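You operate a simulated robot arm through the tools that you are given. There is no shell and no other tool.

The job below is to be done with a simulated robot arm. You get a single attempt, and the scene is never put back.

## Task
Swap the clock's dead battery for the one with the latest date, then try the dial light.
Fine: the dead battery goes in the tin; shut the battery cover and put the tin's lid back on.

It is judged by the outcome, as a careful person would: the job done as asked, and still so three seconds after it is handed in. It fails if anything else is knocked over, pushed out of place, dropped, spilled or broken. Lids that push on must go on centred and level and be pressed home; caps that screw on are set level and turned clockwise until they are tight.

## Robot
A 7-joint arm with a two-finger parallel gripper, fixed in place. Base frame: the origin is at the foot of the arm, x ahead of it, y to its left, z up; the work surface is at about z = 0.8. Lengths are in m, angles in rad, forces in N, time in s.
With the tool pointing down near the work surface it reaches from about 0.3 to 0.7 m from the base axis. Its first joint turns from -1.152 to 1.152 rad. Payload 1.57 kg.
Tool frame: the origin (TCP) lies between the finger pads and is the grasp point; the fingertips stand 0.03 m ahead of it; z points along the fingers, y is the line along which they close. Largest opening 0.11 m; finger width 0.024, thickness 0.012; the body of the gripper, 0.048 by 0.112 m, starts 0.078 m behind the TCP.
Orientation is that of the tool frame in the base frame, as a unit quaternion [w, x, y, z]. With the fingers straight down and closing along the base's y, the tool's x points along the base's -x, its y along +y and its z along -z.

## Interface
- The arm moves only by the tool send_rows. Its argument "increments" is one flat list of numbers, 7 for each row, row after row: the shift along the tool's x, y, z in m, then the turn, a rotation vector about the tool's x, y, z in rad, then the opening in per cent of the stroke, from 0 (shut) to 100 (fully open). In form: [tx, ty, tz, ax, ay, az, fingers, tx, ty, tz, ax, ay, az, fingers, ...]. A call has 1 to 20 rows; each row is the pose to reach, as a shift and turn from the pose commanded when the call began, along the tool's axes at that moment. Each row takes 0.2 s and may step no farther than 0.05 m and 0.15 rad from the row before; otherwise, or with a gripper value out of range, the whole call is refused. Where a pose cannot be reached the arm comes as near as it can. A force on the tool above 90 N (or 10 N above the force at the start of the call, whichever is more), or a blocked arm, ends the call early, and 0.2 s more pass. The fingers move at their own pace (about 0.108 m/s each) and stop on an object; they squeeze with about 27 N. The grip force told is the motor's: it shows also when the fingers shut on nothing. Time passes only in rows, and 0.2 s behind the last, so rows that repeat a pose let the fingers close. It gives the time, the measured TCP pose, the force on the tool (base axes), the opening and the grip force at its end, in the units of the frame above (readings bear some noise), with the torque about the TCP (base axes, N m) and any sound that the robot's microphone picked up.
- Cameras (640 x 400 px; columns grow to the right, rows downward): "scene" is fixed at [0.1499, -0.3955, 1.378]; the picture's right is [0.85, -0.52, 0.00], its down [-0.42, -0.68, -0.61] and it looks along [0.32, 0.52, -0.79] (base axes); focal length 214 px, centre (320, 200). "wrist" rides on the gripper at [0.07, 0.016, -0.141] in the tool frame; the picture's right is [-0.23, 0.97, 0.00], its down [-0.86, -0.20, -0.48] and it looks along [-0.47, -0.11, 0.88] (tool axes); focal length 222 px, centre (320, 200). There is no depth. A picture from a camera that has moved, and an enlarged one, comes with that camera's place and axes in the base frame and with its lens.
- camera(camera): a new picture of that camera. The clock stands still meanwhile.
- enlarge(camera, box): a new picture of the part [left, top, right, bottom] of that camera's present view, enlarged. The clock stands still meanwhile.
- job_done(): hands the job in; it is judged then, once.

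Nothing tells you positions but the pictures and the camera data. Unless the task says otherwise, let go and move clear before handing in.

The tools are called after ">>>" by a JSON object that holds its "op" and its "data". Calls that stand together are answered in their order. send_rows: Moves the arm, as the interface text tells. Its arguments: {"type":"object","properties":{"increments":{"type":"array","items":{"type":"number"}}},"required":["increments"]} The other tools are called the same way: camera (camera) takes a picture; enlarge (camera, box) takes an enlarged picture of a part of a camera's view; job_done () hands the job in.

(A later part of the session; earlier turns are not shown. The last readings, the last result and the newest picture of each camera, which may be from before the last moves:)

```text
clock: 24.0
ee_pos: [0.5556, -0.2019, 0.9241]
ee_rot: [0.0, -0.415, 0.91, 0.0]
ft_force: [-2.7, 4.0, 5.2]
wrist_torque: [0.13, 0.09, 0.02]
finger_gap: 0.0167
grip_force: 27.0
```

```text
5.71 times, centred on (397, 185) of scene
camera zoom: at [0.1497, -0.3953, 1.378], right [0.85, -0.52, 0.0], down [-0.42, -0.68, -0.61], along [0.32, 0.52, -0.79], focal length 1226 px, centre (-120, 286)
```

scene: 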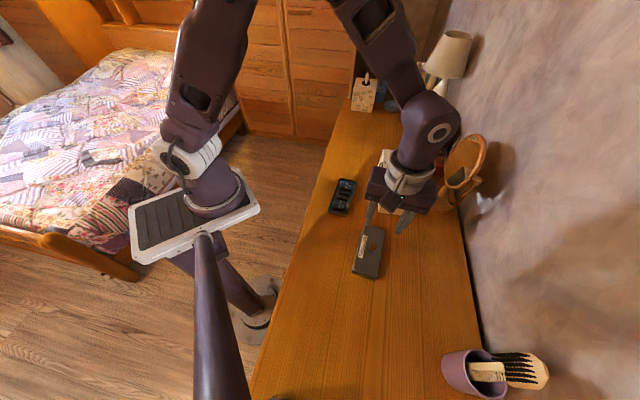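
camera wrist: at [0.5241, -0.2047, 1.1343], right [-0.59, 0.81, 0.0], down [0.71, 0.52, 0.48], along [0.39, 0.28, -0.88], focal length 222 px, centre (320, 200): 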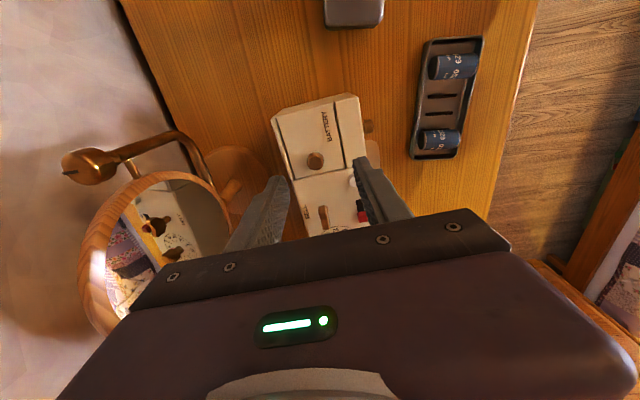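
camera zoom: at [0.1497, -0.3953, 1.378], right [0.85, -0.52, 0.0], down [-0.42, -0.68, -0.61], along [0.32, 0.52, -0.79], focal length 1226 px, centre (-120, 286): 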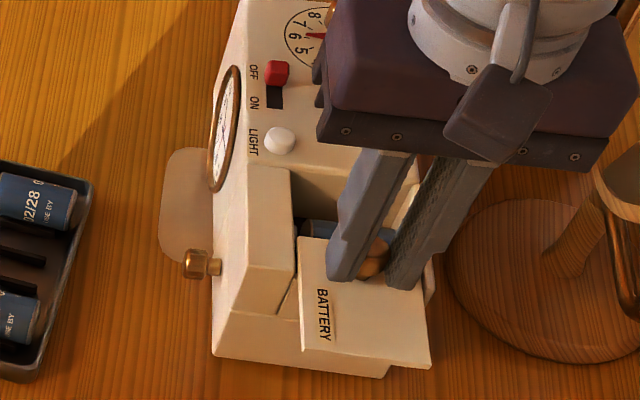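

The battery is coming into view. I'll continue sliding.

>>> {"op": "send_rows", "data": {"increments": [0.005, 0.0002, 0, 0, 0, 0, 0, 0.01, 0.0002, 0, 0, 0, 0, 0, 0.012, 0.0002, 0, 0, 0, 0, 0]}}

>>> {"op": "enlarge", "data": {"camera": "scene", "box": [362, 150, 432, 220]}}

>>> {"op": "camera", "data": {"camera": "wrist"}}

```text
clock: 24.8
ee_pos: [0.5483, -0.2115, 0.9246]
ee_rot: [0.0, -0.416, 0.909, 0.0]
ft_force: [-5.1, 3.6, 9.9]
wrist_torque: [0.21, -0.05, 0.07]
finger_gap: 0.0166
grip_force: 27.4
```

```text
5.71 times, centred on (397, 185) of scene
camera zoom: at [0.1497, -0.3953, 1.3781], right [0.85, -0.52, 0.0], down [-0.42, -0.68, -0.61], along [0.32, 0.52, -0.79], focal length 1226 px, centre (-120, 286)
```

zoom: 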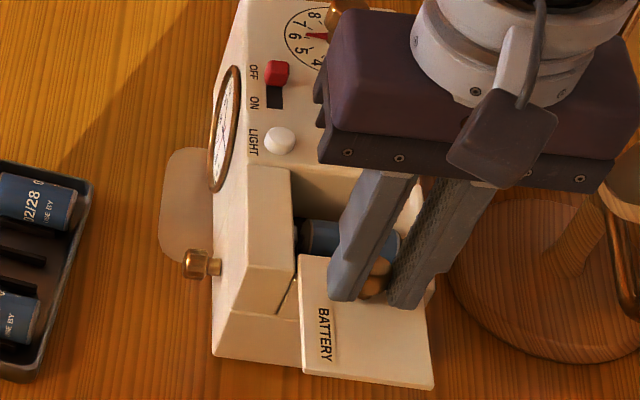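

```text
taken
camera wrist: at [0.4892, -0.2536, 1.0653], right [-0.59, 0.81, 0.0], down [0.71, 0.52, 0.48], along [0.39, 0.28, -0.88], focal length 222 px, centre (320, 200)
```

wrist: 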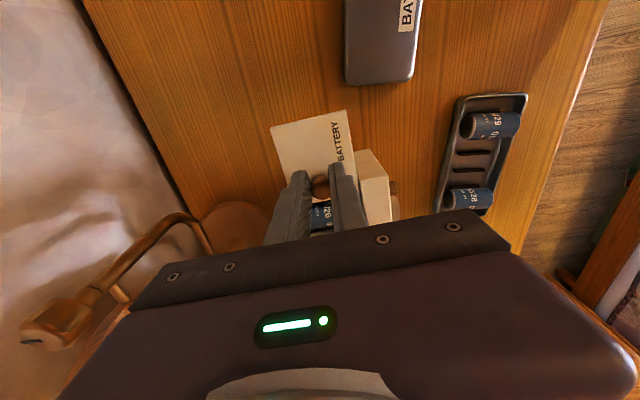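

>>> {"op": "send_rows", "data": {"increments": [0.002, 0.0006, -0.0005, 0, 0, 0, 0, 0.006, 0.001, -0.0005, 0, 0, 0, 0, 0.01, 0.001, -0.0005, 0, 0, 0, 0]}}

>>> {"op": "enlarge", "data": {"camera": "scene", "box": [362, 150, 432, 220]}}

```text
clock: 25.6
ee_pos: [0.5403, -0.2177, 0.9248]
ee_rot: [0.001, -0.416, 0.909, 0.0]
ft_force: [4.6, 3.7, -4.3]
wrist_torque: [0.43, -0.39, -0.01]
finger_gap: 0.0167
grip_force: 27.3
```

```text
5.71 times, centred on (397, 185) of scene
camera zoom: at [0.1501, -0.3954, 1.378], right [0.85, -0.52, 0.0], down [-0.42, -0.68, -0.61], along [0.32, 0.52, -0.79], focal length 1226 px, centre (-120, 286)
```

zoom: 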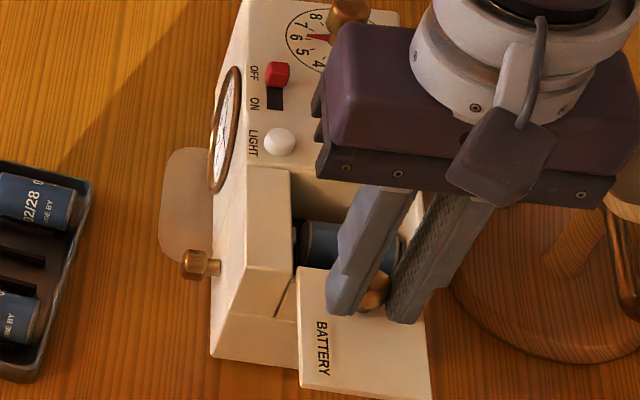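

Resistance rose to about 6 N, so the cover has reached its stop. I'll back off 2 mm, release, and look from above.

>>> {"op": "send_rows", "data": {"increments": [-0.001, 0, 0, 0, 0, 0, 0, -0.002, 0, 0, 0, 0, 0, 0, -0.002, 0, 0, 0, 0, 0, 0]}}

>>> {"op": "enlarge", "data": {"camera": "scene", "box": [362, 150, 432, 220]}}

```text
clock: 26.4
ee_pos: [0.5418, -0.2174, 0.9249]
ee_rot: [0.0, -0.416, 0.909, -0.001]
ft_force: [-0.7, 0.2, -2.8]
wrist_torque: [0.24, -0.17, -0.04]
finger_gap: 0.0168
grip_force: 27.2
```

```text
5.71 times, centred on (397, 185) of scene
camera zoom: at [0.15, -0.3955, 1.378], right [0.85, -0.52, 0.0], down [-0.42, -0.68, -0.61], along [0.32, 0.52, -0.79], focal length 1226 px, centre (-120, 286)
```

zoom: 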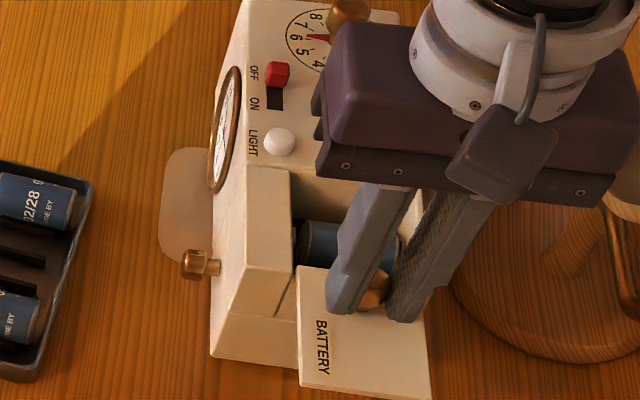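

>>> {"op": "send_rows", "data": {"increments": [0, 0, 0, 0, 0, 0, 20, 0, 0, 0, 0, 0, 0, 35, 0, 0, -0.015, 0, 0, 0, 35, 0, 0, -0.04, 0, 0, 0, 50, 0, 0, -0.08, 0, 0, 0, 50, 0, 0, -0.1, 0, 0, 0, 50]}}

>>> {"op": "enlarge", "data": {"camera": "scene", "box": [362, 150, 432, 220]}}

>>> {"op": "enlarge", "data": {"camera": "wrist", "box": [250, 60, 400, 220]}}

>>> {"op": "camera", "data": {"camera": "wrist"}}

```text
clock: 27.8
ee_pos: [0.5423, -0.216, 1.0258]
ee_rot: [0.0, -0.416, 0.909, 0.0]
ft_force: [0.2, -0.5, 0.3]
wrist_torque: [-0.01, 0.01, -0.04]
finger_gap: 0.055
grip_force: 0.1
```

```text
5.71 times, centred on (397, 185) of scene
camera zoom: at [0.1499, -0.3955, 1.378], right [0.85, -0.52, 0.0], down [-0.42, -0.68, -0.61], along [0.32, 0.52, -0.79], focal length 1226 px, centre (-120, 286)
```

zoom: 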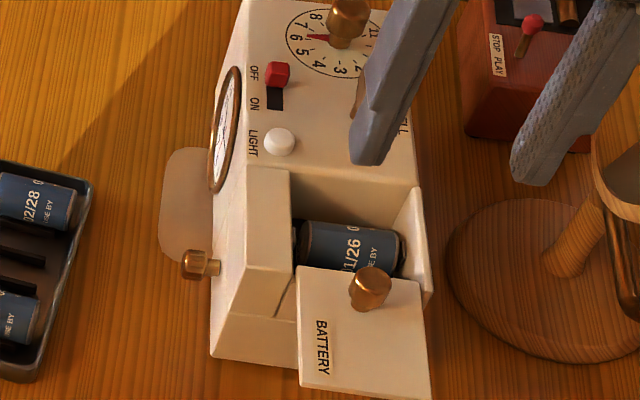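

```text
2.50 times, centred on (325, 140) of wrist
camera zoom: at [0.4843, -0.2589, 1.1663], right [-0.59, 0.81, 0.0], down [0.71, 0.52, 0.48], along [0.39, 0.28, -0.88], focal length 555 px, centre (308, 350)
```

zoom: 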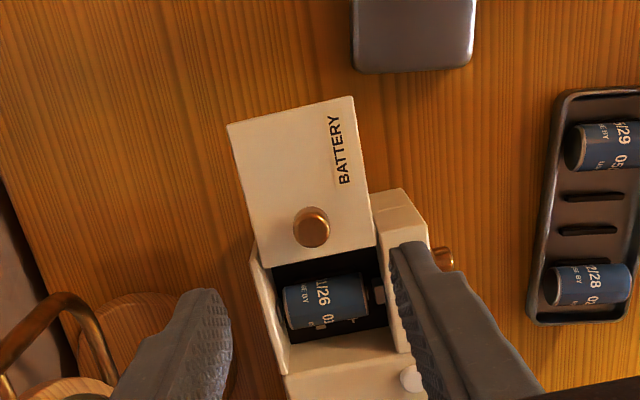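

```text
taken
camera wrist: at [0.4843, -0.2589, 1.1663], right [-0.59, 0.81, 0.0], down [0.71, 0.52, 0.48], along [0.39, 0.28, -0.88], focal length 222 px, centre (320, 200)
```

wrist: 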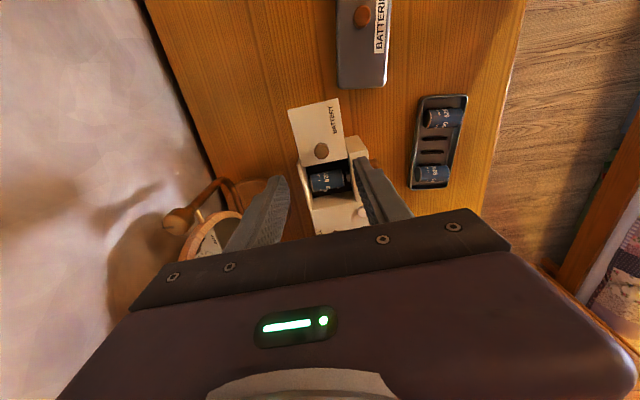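

The cover is open and stays put. The dead battery, apparently dated 01/26, lies across the clock. I'll move a little further over it to see the compartment, the polarity marks and the gaps.

>>> {"op": "send_rows", "data": {"increments": [-0.025, 0, 0, 0, 0, 0, 50, -0.05, 0, 0, 0, 0, 0, 50, -0.05, 0, 0.02, 0, 0, 0, 50]}}

>>> {"op": "enlarge", "data": {"camera": "wrist", "box": [270, 80, 370, 190]}}

>>> {"op": "enlarge", "data": {"camera": "scene", "box": [385, 165, 425, 205]}}

>>> {"op": "enlarge", "data": {"camera": "scene", "box": [325, 172, 365, 217]}}

>>> {"op": "enlarge", "data": {"camera": "wrist", "box": [390, 20, 500, 140]}}

```text
clock: 28.6
ee_pos: [0.575, -0.1782, 1.0036]
ee_rot: [0.0, -0.416, 0.91, 0.0]
ft_force: [-0.2, 0.2, 0.0]
wrist_torque: [0.03, 0.01, -0.03]
finger_gap: 0.0552
grip_force: 0.1
```

```text
3.64 times, centred on (320, 135) of wrist
camera zoom: at [0.5168, -0.221, 1.1449], right [-0.59, 0.81, 0.0], down [0.71, 0.52, 0.48], along [0.39, 0.28, -0.88], focal length 808 px, centre (320, 436)
```

zoom: 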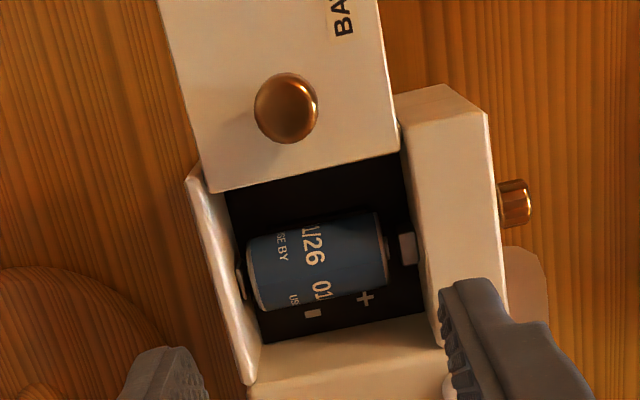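

```text
10.00 times, centred on (405, 185) of scene
camera zoom: at [0.15, -0.3955, 1.378], right [0.85, -0.52, 0.0], down [-0.42, -0.68, -0.61], along [0.32, 0.52, -0.79], focal length 2145 px, centre (-530, 350)
```

zoom: 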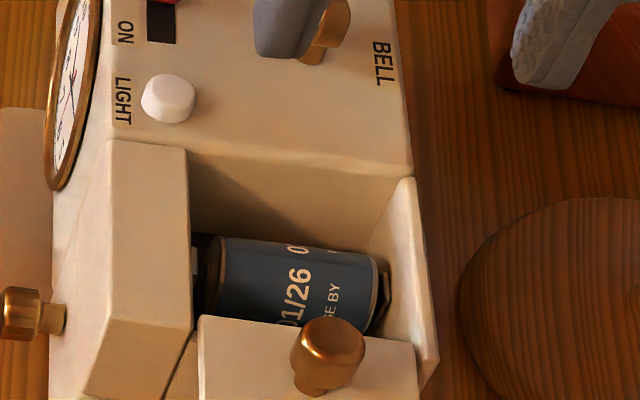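

```text
8.89 times, centred on (345, 194) of scene
camera zoom: at [0.15, -0.3955, 1.378], right [0.85, -0.52, 0.0], down [-0.42, -0.68, -0.61], along [0.32, 0.52, -0.79], focal length 1906 px, centre (98, 249)
```

zoom: 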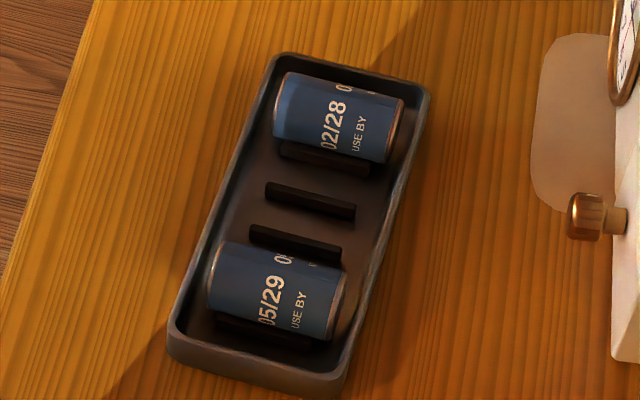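

```text
3.33 times, centred on (445, 80) of wrist
camera zoom: at [0.5168, -0.221, 1.1449], right [-0.59, 0.81, 0.0], down [0.71, 0.52, 0.48], along [0.39, 0.28, -0.88], focal length 740 px, centre (-97, 600)
```

zoom: 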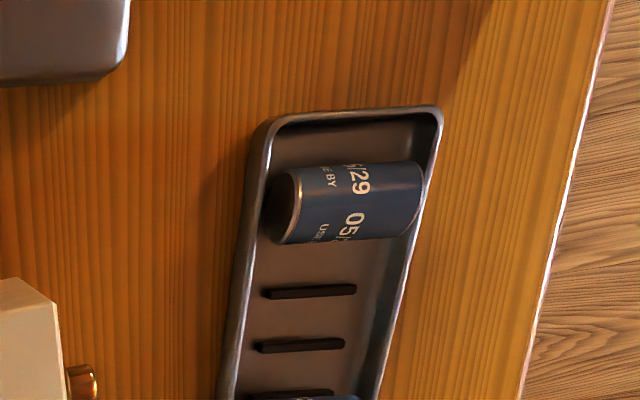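

The compartment floor is marked "−" at the back and "+" at the front. The cell looks like a C size, about 26 mm across and lying across the clock. I need to check the finger room on both sides of it.

>>> {"op": "enlarge", "data": {"camera": "wrist", "box": [295, 120, 345, 185]}}

>>> {"op": "enlarge", "data": {"camera": "scene", "box": [392, 175, 417, 200]}}

```text
6.15 times, centred on (320, 152) of wrist
camera zoom: at [0.5168, -0.221, 1.1449], right [-0.59, 0.81, 0.0], down [0.71, 0.52, 0.48], along [0.39, 0.28, -0.88], focal length 1367 px, centre (320, 492)
```

zoom: 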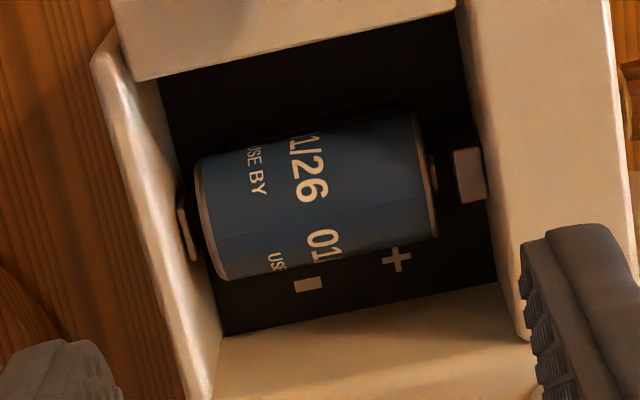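

```text
16.00 times, centred on (404, 188) of scene
camera zoom: at [0.15, -0.3955, 1.378], right [0.85, -0.52, 0.0], down [-0.42, -0.68, -0.61], along [0.32, 0.52, -0.79], focal length 3432 px, centre (-1032, 400)
```

zoom: 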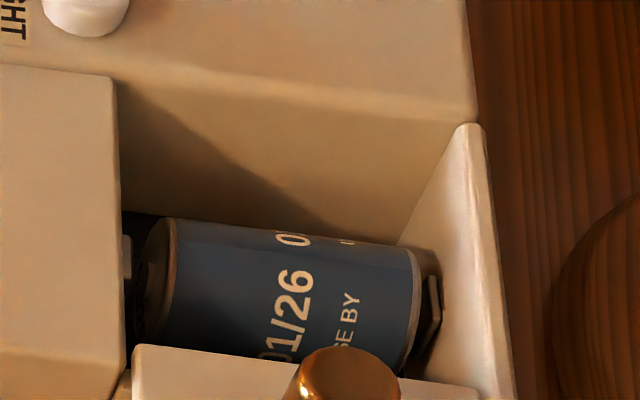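

There is about 19 mm of room on the body side and 23 mm on the cover side of the 26 mm cell. That fits 12 mm fingers at a 33 mm opening. I'll turn the hand so it closes along the clock's length, staying high.

>>> {"op": "send_rows", "data": {"increments": [-0.001, 0, 0, 0, 0, 0.143, 50, -0.002, -0.0005, 0, 0, 0, 0.286, 40, -0.003, -0.001, 0, 0, 0, 0.429, 40, -0.004, -0.001, 0, 0, 0, 0.572, 40, -0.005, -0.001, 0, 0, 0, 0.715, 40, -0.006, -0.0015, 0, 0, 0, 0.858, 40, -0.007, -0.002, 0, 0, 0, 1.0, 40, -0.008, -0.002, 0, 0, 0, 1.143, 40, -0.009, -0.0025, 0, 0, 0, 1.286, 40, -0.0105, -0.0028, 0, 0, 0, 1.429, 40, -0.0109, -0.0028, 0, 0, 0, 1.571, 40, -0.0109, -0.0028, 0, 0, 0, 1.571, 40]}}

>>> {"op": "camera", "data": {"camera": "wrist"}}

>>> {"op": "enlarge", "data": {"camera": "wrist", "box": [260, 80, 380, 220]}}

>>> {"op": "camera", "data": {"camera": "scene"}}

```text
clock: 31.2
ee_pos: [0.5825, -0.1709, 1.0052]
ee_rot: [0.0, 0.351, 0.937, 0.0]
ft_force: [-0.3, -1.2, 0.6]
wrist_torque: [0.02, -0.02, 0.01]
finger_gap: 0.044
grip_force: 0.1
```

```text
taken
camera wrist: at [0.5412, -0.1146, 1.1458], right [0.81, 0.59, 0.0], down [0.52, -0.71, 0.48], along [0.28, -0.39, -0.88], focal length 222 px, centre (320, 200)
```

wrist: 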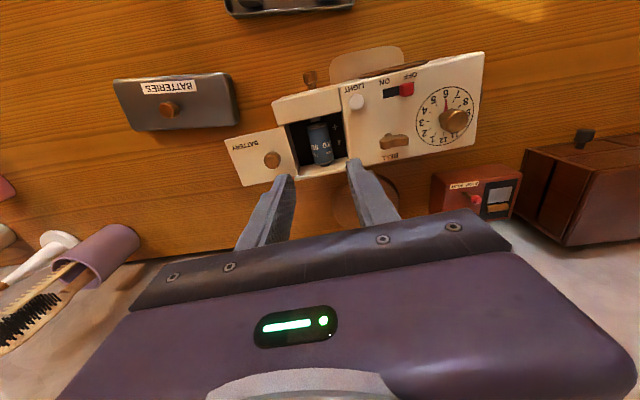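

```text
2.86 times, centred on (320, 150) of wrist
camera zoom: at [0.5412, -0.1146, 1.1458], right [0.81, 0.59, 0.0], down [0.52, -0.71, 0.48], along [0.28, -0.39, -0.88], focal length 635 px, centre (320, 343)
```

zoom: 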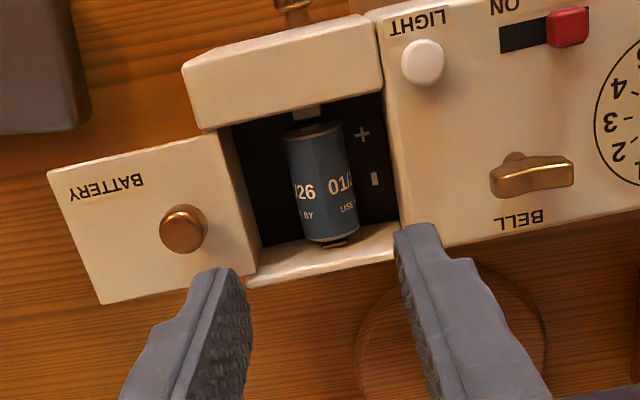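

```text
taken
```

scene: 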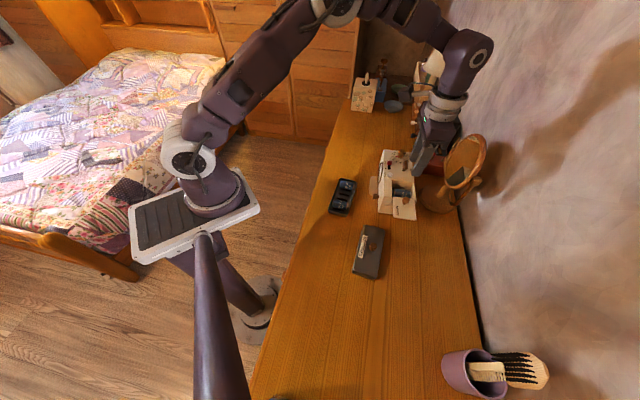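

The hand is aligned over the cell: the TCP projects onto its middle, and the + nub points to the clock's front as marked. I'll narrow the opening to 33 mm and descend part way to check.

>>> {"op": "send_rows", "data": {"increments": [0, 0, 0.03, 0, 0, 0.02, 31, 0, 0, 0.06, 0, 0, 0.02, 31, 0, 0, 0.085, 0, 0, 0.02, 31, 0, 0, 0.085, 0, 0, 0.02, 31]}}

>>> {"op": "enlarge", "data": {"camera": "wrist", "box": [260, 80, 380, 220]}}

>>> {"op": "enlarge", "data": {"camera": "scene", "box": [372, 150, 432, 210]}}

```text
clock: 32.2
ee_pos: [0.5838, -0.1719, 0.9191]
ee_rot: [-0.001, 0.358, 0.934, 0.0]
ft_force: [0.2, -0.7, 0.1]
wrist_torque: [0.0, -0.02, -0.01]
finger_gap: 0.0343
grip_force: 0.2
```

```text
2.86 times, centred on (320, 150) of wrist
camera zoom: at [0.5425, -0.1141, 1.0605], right [0.82, 0.57, 0.0], down [0.5, -0.72, 0.48], along [0.27, -0.39, -0.88], focal length 635 px, centre (320, 343)
```

zoom: 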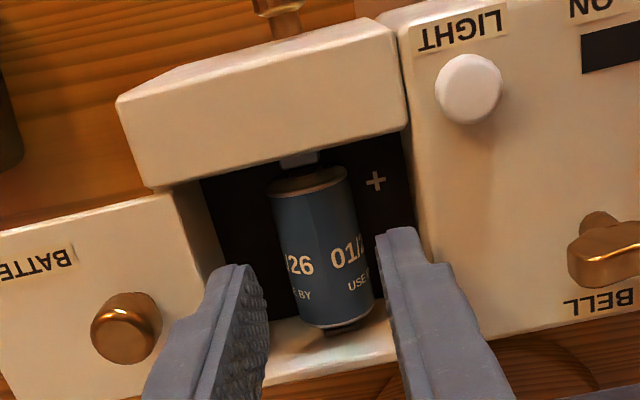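

```text
6.67 times, centred on (402, 180) of scene
camera zoom: at [0.1499, -0.3955, 1.378], right [0.85, -0.52, 0.0], down [-0.42, -0.68, -0.61], along [0.32, 0.52, -0.79], focal length 1430 px, centre (-227, 333)
```

zoom: 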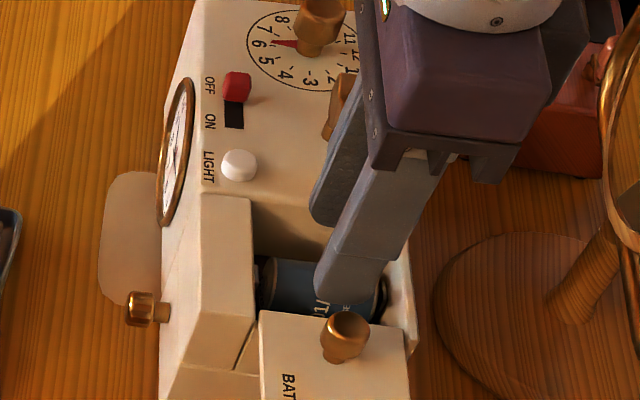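

Both fingers line up with the gaps on each side of the cell. I'll descend to a TCP height of about 0.881.

>>> {"op": "send_rows", "data": {"increments": [-0.001, 0, 0.012, 0, 0, 0, 31, -0.001, 0, 0.024, 0, 0, 0, 31, -0.001, 0, 0.034, 0, 0, 0, 31, -0.001, 0, 0.038, 0, 0, 0, 31]}}

>>> {"op": "enlarge", "data": {"camera": "wrist", "box": [260, 80, 380, 220]}}

>>> {"op": "enlarge", "data": {"camera": "scene", "box": [372, 150, 432, 210]}}

```text
clock: 33.2
ee_pos: [0.584, -0.1733, 0.8816]
ee_rot: [0.0, 0.358, 0.934, 0.0]
ft_force: [-0.4, 0.0, 2.6]
wrist_torque: [0.04, -0.08, 0.06]
finger_gap: 0.0339
grip_force: 0.0
```

```text
2.86 times, centred on (320, 150) of wrist
camera zoom: at [0.543, -0.1147, 1.0226], right [0.82, 0.57, 0.0], down [0.5, -0.72, 0.48], along [0.27, -0.39, -0.88], focal length 635 px, centre (320, 343)
```

zoom: 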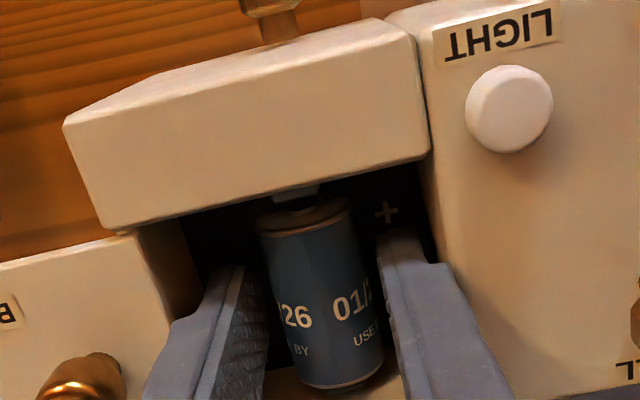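

```text
6.67 times, centred on (402, 180) of scene
camera zoom: at [0.1499, -0.3954, 1.378], right [0.85, -0.52, 0.0], down [-0.42, -0.68, -0.61], along [0.32, 0.52, -0.79], focal length 1430 px, centre (-227, 333)
```

zoom: 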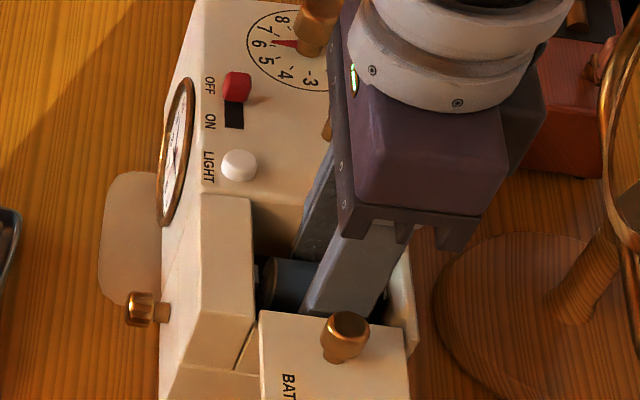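

>>> {"op": "send_rows", "data": {"increments": [0, 0, -0.0015, 0, 0, 0, 25, 0, 0, -0.0015, 0, 0, 0, 10, 0, 0, -0.0015, 0, 0, 0, 10, 0, 0, -0.0015, 0, 0, 0, 10]}}

>>> {"op": "enlarge", "data": {"camera": "wrist", "box": [260, 80, 380, 220]}}

```text
clock: 34.2
ee_pos: [0.5844, -0.1741, 0.883]
ee_rot: [0.0, 0.358, 0.934, 0.0]
ft_force: [0.5, 2.9, -4.8]
wrist_torque: [0.02, -0.25, 0.23]
finger_gap: 0.0258
grip_force: 26.9
```

```text
2.86 times, centred on (320, 150) of wrist
camera zoom: at [0.5429, -0.1146, 1.0239], right [0.82, 0.57, 0.0], down [0.5, -0.72, 0.48], along [0.27, -0.39, -0.88], focal length 635 px, centre (320, 343)
```

zoom: 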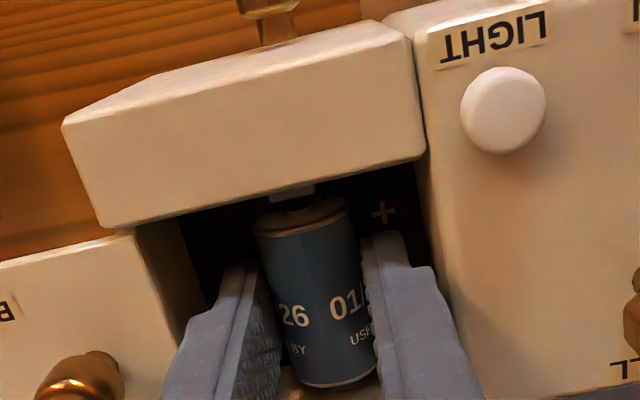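

The cell is gripped at 25.8 mm. I'll lift it gently, checking that the clock stays down.

>>> {"op": "send_rows", "data": {"increments": [0, 0, -0.003, 0, 0, 0, 10, 0, 0, -0.006, 0, 0, 0, 10]}}

>>> {"op": "enlarge", "data": {"camera": "scene", "box": [372, 150, 432, 210]}}

```text
clock: 34.8
ee_pos: [0.584, -0.1718, 0.8891]
ee_rot: [0.0, 0.358, 0.934, 0.0]
ft_force: [0.9, 0.8, -8.5]
wrist_torque: [-0.12, 0.05, 0.01]
finger_gap: 0.0262
grip_force: 26.9
```

```text
6.67 times, centred on (402, 180) of scene
camera zoom: at [0.1501, -0.3955, 1.378], right [0.85, -0.52, 0.0], down [-0.42, -0.68, -0.61], along [0.32, 0.52, -0.79], focal length 1430 px, centre (-227, 333)
```

zoom: 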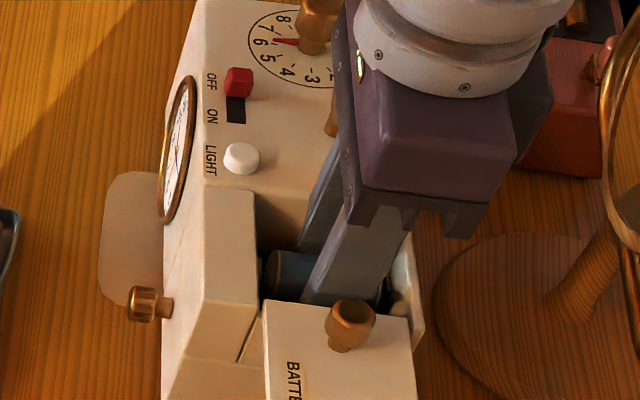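

Lifting straight up raises the clock, so the cell is held by its end contacts. I'll set the clock back down and check how the contacts sit before prying one end out.

>>> {"op": "send_rows", "data": {"increments": [0, 0, 0.003, 0, 0, 0, 10, 0, 0, 0.0065, 0, 0, 0, 10, 0, 0, 0.0065, 0, 0, 0, 10]}}

>>> {"op": "enlarge", "data": {"camera": "scene", "box": [372, 150, 432, 210]}}

>>> {"op": "enlarge", "data": {"camera": "wrist", "box": [290, 110, 350, 180]}}

>>> {"op": "camera", "data": {"camera": "wrist"}}

```text
clock: 35.6
ee_pos: [0.5843, -0.1738, 0.8825]
ee_rot: [0.001, 0.358, 0.934, 0.0]
ft_force: [-6.0, -2.0, 13.7]
wrist_torque: [0.31, 0.65, 0.07]
finger_gap: 0.026
grip_force: 26.8
```

```text
6.67 times, centred on (402, 180) of scene
camera zoom: at [0.1496, -0.3955, 1.378], right [0.85, -0.52, 0.0], down [-0.42, -0.68, -0.61], along [0.32, 0.52, -0.79], focal length 1430 px, centre (-227, 333)
```

zoom: 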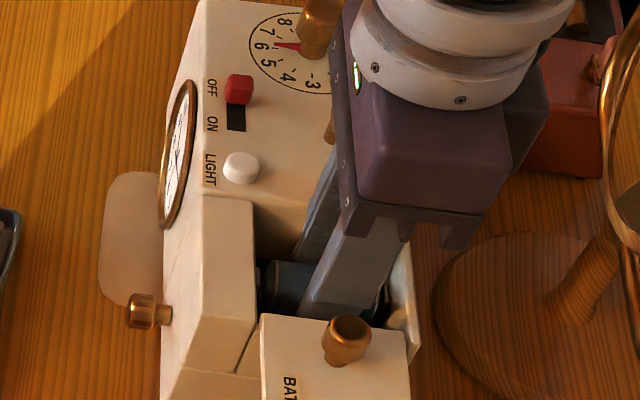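

```text
5.71 times, centred on (320, 145) of wrist
camera zoom: at [0.5427, -0.1153, 1.0245], right [0.82, 0.57, 0.0], down [0.5, -0.72, 0.48], along [0.27, -0.39, -0.88], focal length 1269 px, centre (320, 514)
```

zoom: 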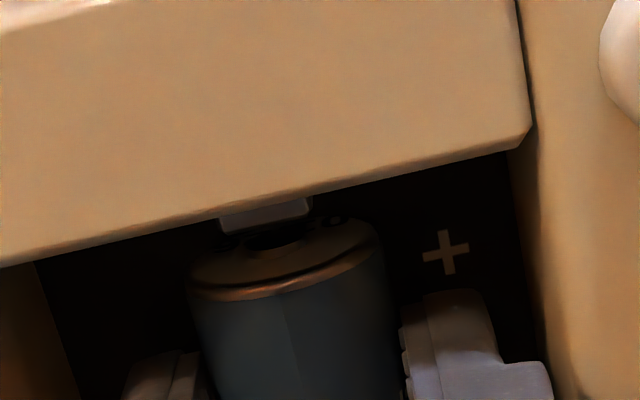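

```text
taken
camera wrist: at [0.5427, -0.1153, 1.0245], right [0.82, 0.57, 0.0], down [0.5, -0.72, 0.48], along [0.27, -0.39, -0.88], focal length 222 px, centre (320, 200)
```

wrist: 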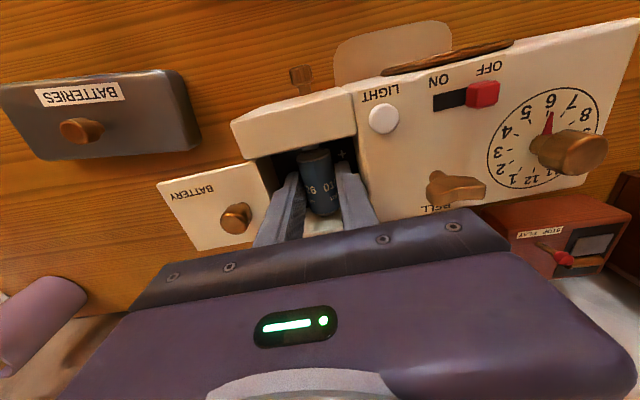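

The cell's + nub sits against a contact block directly behind the front wall, in line with the brass knob outside. I'll relieve the downward force, then probe gently along the cell's axis to find which end is sprung.

>>> {"op": "send_rows", "data": {"increments": [0, 0, -0.001, 0, 0, 0, 10, 0, 0, -0.001, 0, 0, 0, 10]}}

>>> {"op": "send_rows", "data": {"increments": [-0.001, 0, 0, 0, 0, 0, 10, -0.002, 0, 0, 0, 0, 0, 10]}}

>>> {"op": "send_rows", "data": {"increments": [0.002, 0, 0, 0, 0, 0, 10, 0.004, 0, 0, 0, 0, 0, 10]}}

>>> {"op": "enlarge", "data": {"camera": "scene", "box": [372, 150, 432, 210]}}

```text
clock: 36.2
ee_pos: [0.5842, -0.1748, 0.8831]
ee_rot: [0.0, 0.358, 0.934, -0.001]
ft_force: [-6.4, -4.2, 9.0]
wrist_torque: [-0.46, -0.23, 0.05]
finger_gap: 0.0259
grip_force: 27.0
```

```text
clock: 36.8
ee_pos: [0.5849, -0.1742, 0.8826]
ee_rot: [-0.001, 0.359, 0.933, 0.0]
ft_force: [-9.0, 0.9, 9.9]
wrist_torque: [0.01, 0.31, 0.06]
finger_gap: 0.0255
grip_force: 26.5
```

```text
clock: 37.4
ee_pos: [0.5834, -0.1721, 0.8833]
ee_rot: [0.001, 0.359, 0.933, 0.001]
ft_force: [2.7, -3.9, 0.5]
wrist_torque: [0.08, -0.15, -0.49]
finger_gap: 0.0259
grip_force: 26.8
```

```text
6.67 times, centred on (402, 180) of scene
camera zoom: at [0.1501, -0.3956, 1.3779], right [0.85, -0.52, 0.0], down [-0.42, -0.68, -0.61], along [0.32, 0.52, -0.79], focal length 1430 px, centre (-227, 333)
```

zoom: 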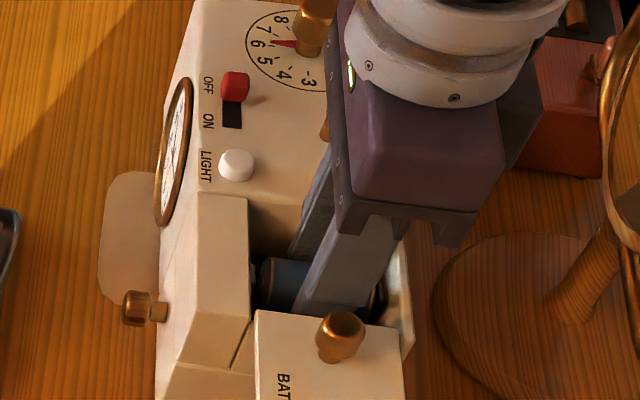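

The cell and clock move together, so it's firmly held. The brass knob behind the + contact probably works that contact, so I'll release the cell, rise, and inspect it.

>>> {"op": "send_rows", "data": {"increments": [-0.0015, 0, 0, 0, 0, 0, 10, -0.0015, 0, 0, 0, 0, 0, 31, -0.0015, 0, 0, 0, 0, 0, 31, -0.001, 0, -0.04, 0, 0, 0, 31, -0.001, 0, -0.08, 0, 0, 0, 31]}}

>>> {"op": "enlarge", "data": {"camera": "wrist", "box": [270, 50, 370, 180]}}

>>> {"op": "enlarge", "data": {"camera": "scene", "box": [370, 180, 400, 210]}}

```text
clock: 38.6
ee_pos: [0.5835, -0.1736, 0.965]
ee_rot: [0.0, 0.358, 0.934, 0.0]
ft_force: [-0.1, 0.0, -0.2]
wrist_torque: [0.01, -0.02, 0.03]
finger_gap: 0.034
grip_force: 0.0
```

```text
3.08 times, centred on (320, 115) of wrist
camera zoom: at [0.5426, -0.1142, 1.1053], right [0.82, 0.57, 0.0], down [0.5, -0.72, 0.48], along [0.27, -0.39, -0.88], focal length 684 px, centre (320, 462)
```

zoom: 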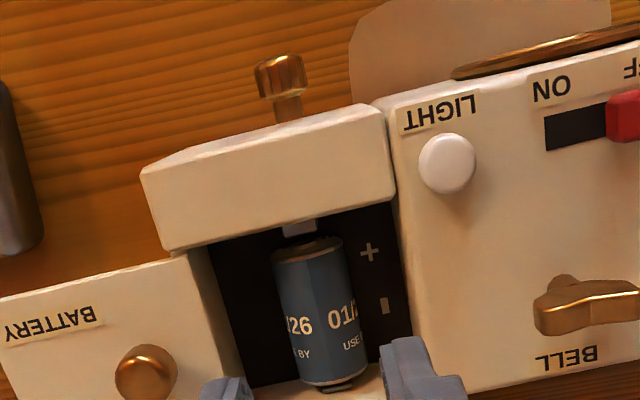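

```text
13.33 times, centred on (385, 195) of scene
camera zoom: at [0.1499, -0.3955, 1.378], right [0.85, -0.52, 0.0], down [-0.42, -0.68, -0.61], along [0.32, 0.52, -0.79], focal length 2860 px, centre (-547, 267)
```

zoom: 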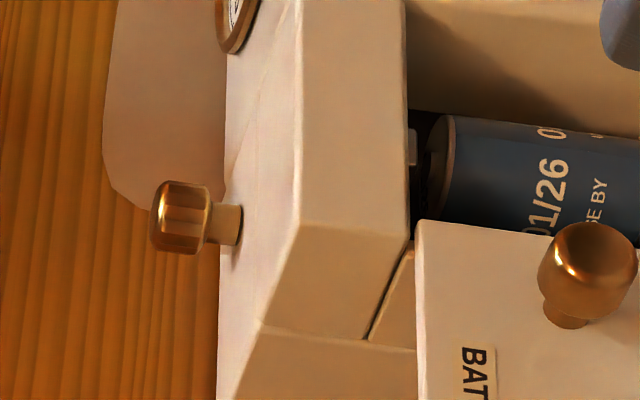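

The brass knob is at about (0.529, -0.119, 0.836), exactly in line with the cell but lower, and unlabelled from here. I'll back off and tilt the camera to see the clock's front face.

>>> {"op": "send_rows", "data": {"increments": [0.04, 0.009, -0.015, 0, -0.125, 0, 31, 0.08, 0.018, -0.015, 0, -0.25, 0, 31, 0.12, 0.028, 0, 0, -0.375, 0, 31, 0.16, 0.037, 0.03, 0, -0.5, 0, 31, 0.1743, 0.0405, 0.0625, 0, -0.5, 0, 31, 0.1743, 0.0405, 0.0625, 0, -0.5, 0, 31]}}

>>> {"op": "camera", "data": {"camera": "wrist"}}

>>> {"op": "enlarge", "data": {"camera": "wrist", "box": [260, 110, 380, 230]}}

```text
refused: row 4 steps farther than a row can; nothing moved
```

```text
taken
camera wrist: at [0.5426, -0.1142, 1.1053], right [0.82, 0.57, 0.0], down [0.5, -0.72, 0.48], along [0.27, -0.39, -0.88], focal length 222 px, centre (320, 200)
```

wrist: 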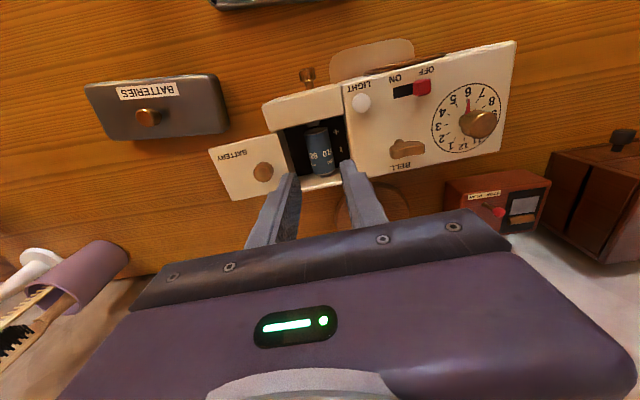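

```text
3.33 times, centred on (320, 170) of wrist
camera zoom: at [0.5426, -0.1142, 1.1053], right [0.82, 0.57, 0.0], down [0.5, -0.72, 0.48], along [0.27, -0.39, -0.88], focal length 740 px, centre (320, 300)
```

zoom: 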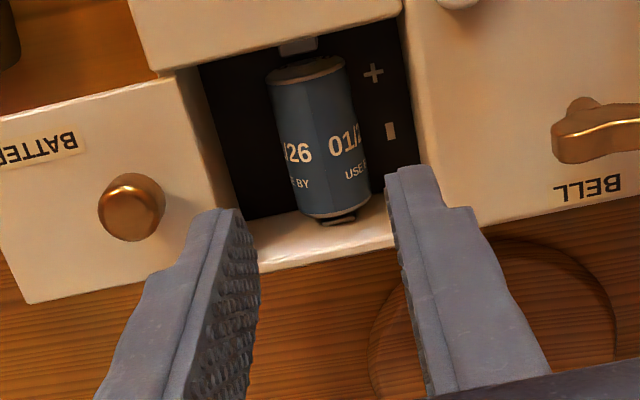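

That call was refused because one row stepped too far. I'll split the move into smaller steps.

>>> {"op": "send_rows", "data": {"increments": [0.035, 0.008, -0.015, 0, -0.1, 0, 31, 0.07, 0.016, -0.015, 0, -0.2, 0, 31, 0.105, 0.024, -0.005, 0, -0.3, 0, 31, 0.14, 0.032, 0.01, 0, -0.4, 0, 31, 0.165, 0.038, 0.035, 0, -0.5, 0, 31, 0.1743, 0.0405, 0.0625, 0, -0.5, 0, 31, 0.1743, 0.0405, 0.0625, 0, -0.5, 0, 31]}}

>>> {"op": "camera", "data": {"camera": "wrist"}}

>>> {"op": "enlarge", "data": {"camera": "wrist", "box": [250, 110, 390, 230]}}

```text
clock: 40.2
ee_pos: [0.4809, -0.0252, 0.9012]
ee_rot: [0.231, 0.348, 0.904, -0.089]
ft_force: [0.6, 0.0, -0.9]
wrist_torque: [-0.03, 0.0, 0.04]
finger_gap: 0.034
grip_force: 0.1
```

```text
taken
camera wrist: at [0.396, 0.0725, 0.992], right [0.8, 0.59, 0.11], down [0.25, -0.5, 0.83], along [0.54, -0.64, -0.55], focal length 222 px, centre (320, 200)
```

wrist: 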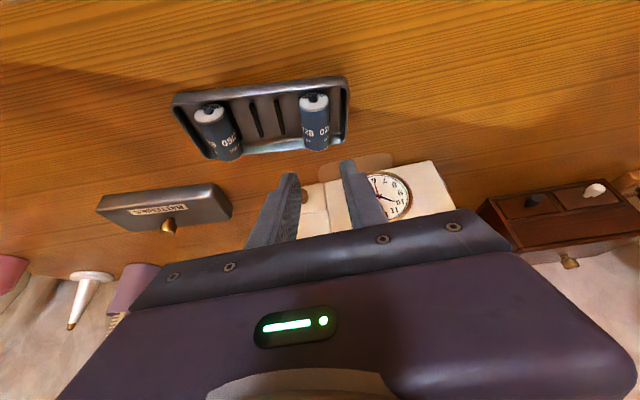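

```text
3.33 times, centred on (320, 170) of wrist
camera zoom: at [0.396, 0.0725, 0.992], right [0.8, 0.59, 0.11], down [0.25, -0.5, 0.83], along [0.54, -0.64, -0.55], focal length 740 px, centre (320, 300)
```

zoom: 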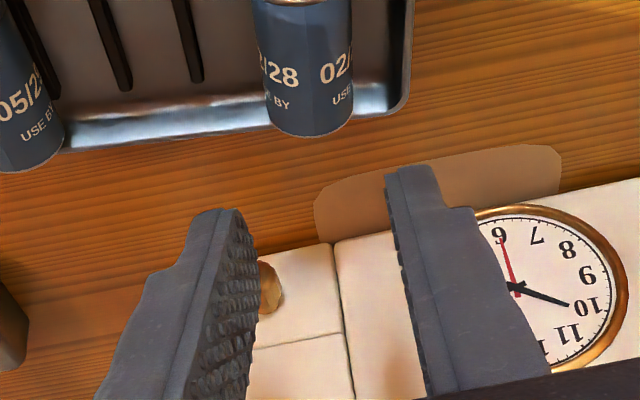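

The clock's front face is in view upside down, with the brass knob hidden behind a finger. The batteries' + nubs are at the tin edge away from the clock. I'll open the fingers to see the knob.

>>> {"op": "send_rows", "data": {"increments": [0, 0, 0, 0, 0, 0, 100, 0, 0, 0, 0, 0, 0, 100, 0, 0, 0, 0, 0, 0, 100]}}

>>> {"op": "enlarge", "data": {"camera": "wrist", "box": [270, 150, 370, 230]}}

>>> {"op": "enlarge", "data": {"camera": "wrist", "box": [170, 70, 360, 165]}}

```text
clock: 41.0
ee_pos: [0.4796, -0.0265, 0.9021]
ee_rot: [0.23, 0.347, 0.905, -0.088]
ft_force: [0.3, -0.3, -0.7]
wrist_torque: [0.01, 0.01, 0.02]
finger_gap: 0.11
grip_force: 0.0
```

```text
5.00 times, centred on (320, 190) of wrist
camera zoom: at [0.3962, 0.0725, 0.9923], right [0.8, 0.59, 0.11], down [0.25, -0.5, 0.83], along [0.54, -0.64, -0.55], focal length 1111 px, centre (320, 250)
```

zoom: 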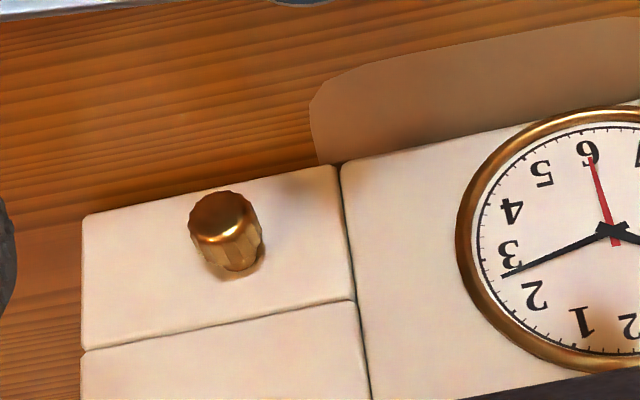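

```text
3.37 times, centred on (265, 118) of wrist
camera zoom: at [0.3962, 0.0725, 0.9923], right [0.8, 0.59, 0.11], down [0.25, -0.5, 0.83], along [0.54, -0.64, -0.55], focal length 748 px, centre (505, 478)
```

zoom: 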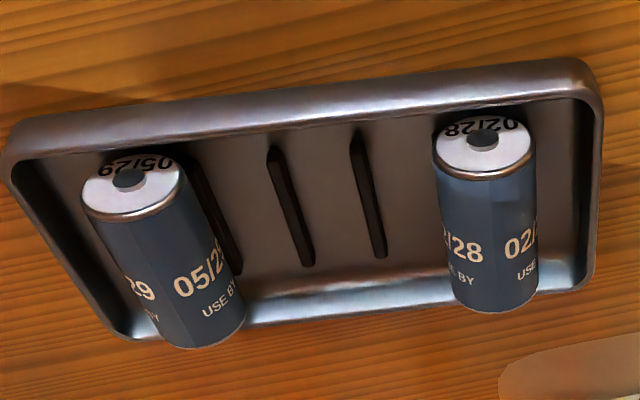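

The dates are confirmed on the + end caps, so 05/29 is the latest. The unlabelled brass knob sits on the separate lower block, not at the contact, so I'll leave it alone. I'll go back over the cell and pry out one end first, as one does with spring-held cells.

>>> {"op": "send_rows", "data": {"increments": [-0.0213, -0.0025, -0.0197, 0, 0, 0, 31, -0.0553, -0.0085, -0.0296, 0, 0.1, 0, 31, -0.0932, -0.0165, -0.026, 0, 0.2, 0, 31, -0.1287, -0.0245, -0.018, 0, 0.3, 0, 31, -0.1594, -0.0325, -0.0012, 0, 0.4, 0, 31, -0.1853, -0.0405, 0.0243, 0, 0.5, 0, 31, -0.1853, -0.0405, 0.0243, 0, 0.5, 0, 31]}}

>>> {"op": "enlarge", "data": {"camera": "wrist", "box": [270, 90, 370, 210]}}

>>> {"op": "enlarge", "data": {"camera": "scene", "box": [372, 150, 432, 210]}}

```text
clock: 42.6
ee_pos: [0.5836, -0.1725, 0.9678]
ee_rot: [0.0, 0.358, 0.934, 0.0]
ft_force: [0.1, -0.7, -0.8]
wrist_torque: [0.03, 0.0, -0.03]
finger_gap: 0.0341
grip_force: 0.0
```

```text
3.33 times, centred on (320, 150) of wrist
camera zoom: at [0.5431, -0.1148, 1.1094], right [0.82, 0.57, 0.0], down [0.5, -0.72, 0.48], along [0.27, -0.39, -0.88], focal length 740 px, centre (320, 367)
```

zoom: 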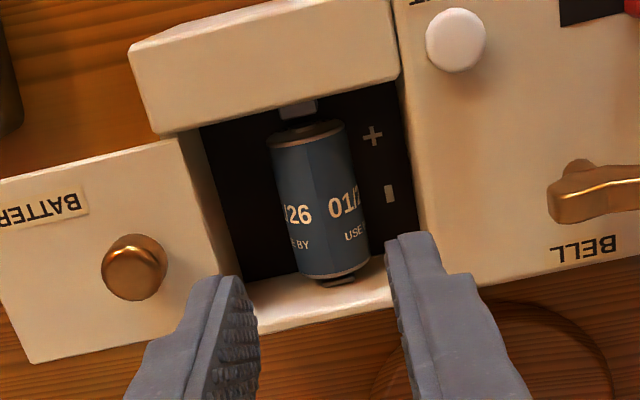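

```text
6.67 times, centred on (402, 180) of scene
camera zoom: at [0.1499, -0.3955, 1.378], right [0.85, -0.52, 0.0], down [-0.42, -0.68, -0.61], along [0.32, 0.52, -0.79], focal length 1430 px, centre (-227, 333)
```

zoom: 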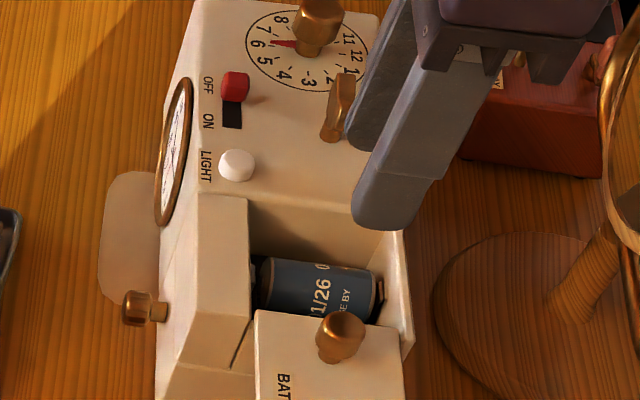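

>>> {"op": "enlarge", "data": {"camera": "wrist", "box": [300, 115, 340, 140]}}

>>> {"op": "enlarge", "data": {"camera": "wrist", "box": [300, 160, 340, 190]}}

>>> {"op": "enlarge", "data": {"camera": "scene", "box": [395, 182, 415, 202]}}

```text
16.00 times, centred on (320, 128) of wrist
camera zoom: at [0.5431, -0.1148, 1.1094], right [0.82, 0.57, 0.0], down [0.5, -0.72, 0.48], along [0.27, -0.39, -0.88], focal length 3554 px, centre (320, 1360)
```

zoom: 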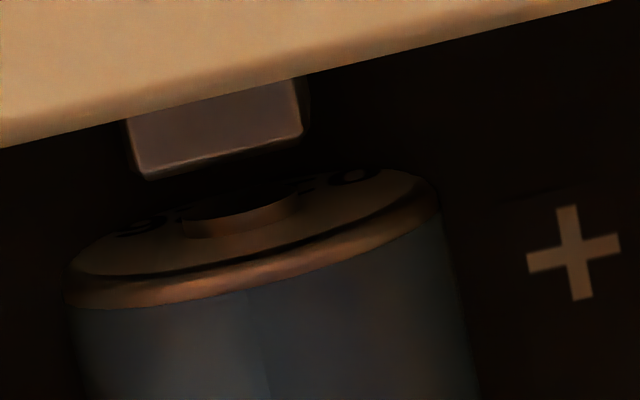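

```text
13.33 times, centred on (320, 175) of wrist
camera zoom: at [0.5431, -0.1148, 1.1094], right [0.82, 0.57, 0.0], down [0.5, -0.72, 0.48], along [0.27, -0.39, -0.88], focal length 2962 px, centre (320, 533)
```

zoom: 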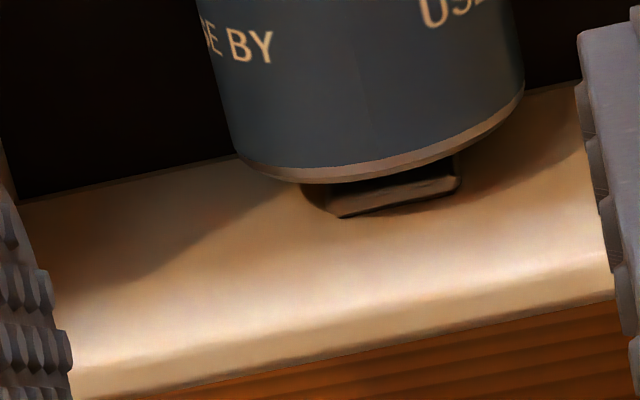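

```text
16.00 times, centred on (405, 192) of scene
camera zoom: at [0.1499, -0.3955, 1.378], right [0.85, -0.52, 0.0], down [-0.42, -0.68, -0.61], along [0.32, 0.52, -0.79], focal length 3432 px, centre (-1040, 328)
```

zoom: 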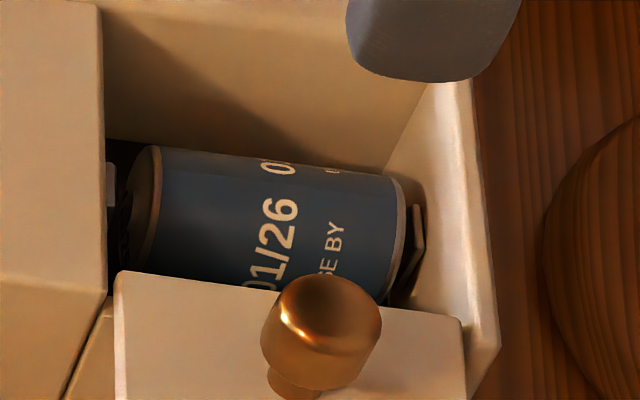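

The front (+) contact is a fixed plate and the back (−) contact looks like a sprung tab. I'll grip the cell again and work it out by tilting, lifting one end and then the other, while watching that the clock stays put.

>>> {"op": "send_rows", "data": {"increments": [0.001, 0, 0.03, 0, 0, 0.025, 31, 0.001, 0, 0.055, 0, 0, 0.025, 31, 0.001, 0, 0.075, 0, 0, 0.025, 31, 0.001, 0, 0.0845, 0, 0, 0.025, 31, 0.001, 0, 0.0845, 0, 0, 0.025, 31]}}

>>> {"op": "send_rows", "data": {"increments": [0, 0, 0, 0, 0, 0, 10, 0, 0, 0, 0, 0, 0, 10, 0, 0, 0, 0, 0, 0, 10]}}

>>> {"op": "enlarge", "data": {"camera": "scene", "box": [372, 150, 432, 210]}}

```text
clock: 43.8
ee_pos: [0.5833, -0.1715, 0.8834]
ee_rot: [0.0, 0.371, 0.929, 0.0]
ft_force: [-0.4, -0.3, 0.9]
wrist_torque: [0.02, 0.01, 0.0]
finger_gap: 0.0342
grip_force: 0.1
```

```text
clock: 44.6
ee_pos: [0.5832, -0.1718, 0.8834]
ee_rot: [0.0, 0.369, 0.929, 0.0]
ft_force: [-1.5, 1.0, -3.1]
wrist_torque: [-0.13, -0.14, 0.46]
finger_gap: 0.0262
grip_force: 27.5
```

```text
6.67 times, centred on (402, 180) of scene
camera zoom: at [0.15, -0.3955, 1.378], right [0.85, -0.52, 0.0], down [-0.42, -0.68, -0.61], along [0.32, 0.52, -0.79], focal length 1430 px, centre (-227, 333)
```

zoom: 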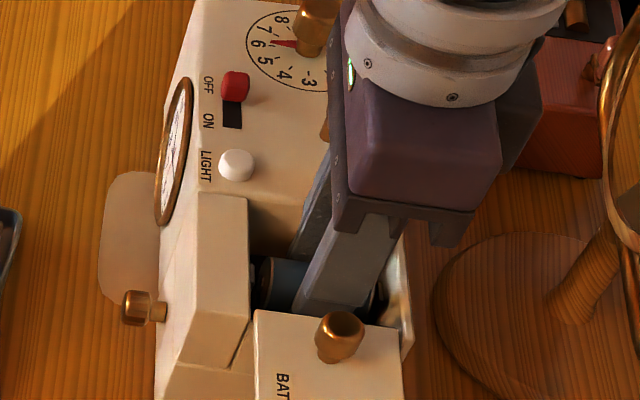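

>>> {"op": "send_rows", "data": {"increments": [0, 0, 0, 0, 0, -0.03, 10, 0.0008, 0, -0.0013, 0, -0.05, -0.03, 10]}}

>>> {"op": "enlarge", "data": {"camera": "scene", "box": [372, 150, 432, 210]}}

>>> {"op": "enlarge", "data": {"camera": "wrist", "box": [270, 90, 370, 210]}}

```text
clock: 45.2
ee_pos: [0.5817, -0.1706, 0.8849]
ee_rot: [0.023, 0.356, 0.934, -0.009]
ft_force: [-2.5, 3.7, 3.5]
wrist_torque: [0.7, 0.65, -0.12]
finger_gap: 0.0259
grip_force: 26.5
```

```text
6.67 times, centred on (402, 180) of scene
camera zoom: at [0.1499, -0.3954, 1.378], right [0.85, -0.52, 0.0], down [-0.42, -0.68, -0.61], along [0.32, 0.52, -0.79], focal length 1430 px, centre (-227, 333)
```

zoom: 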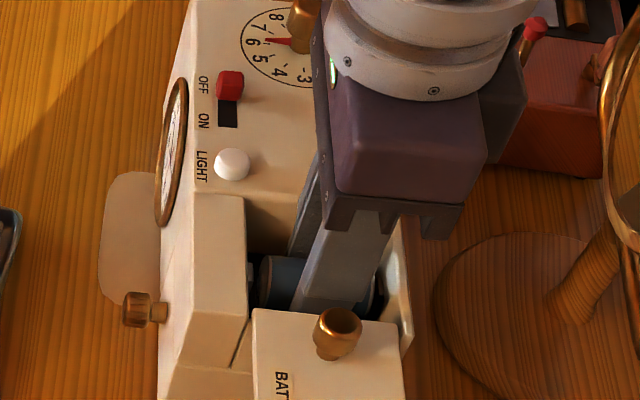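

```text
3.33 times, centred on (320, 150) of wrist
camera zoom: at [0.5357, -0.1074, 1.0226], right [0.82, 0.58, 0.01], down [0.49, -0.7, 0.52], along [0.31, -0.42, -0.85], focal length 740 px, centre (320, 367)
```

zoom: 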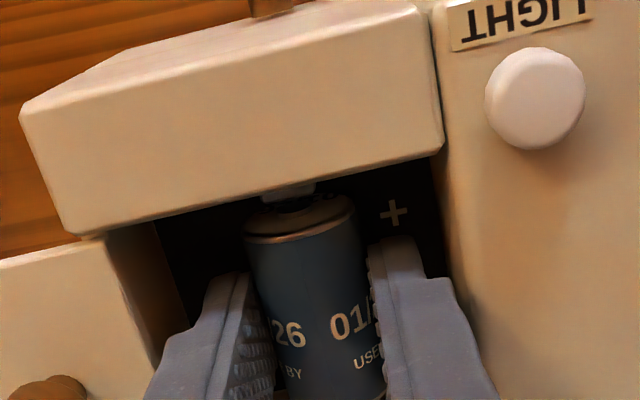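

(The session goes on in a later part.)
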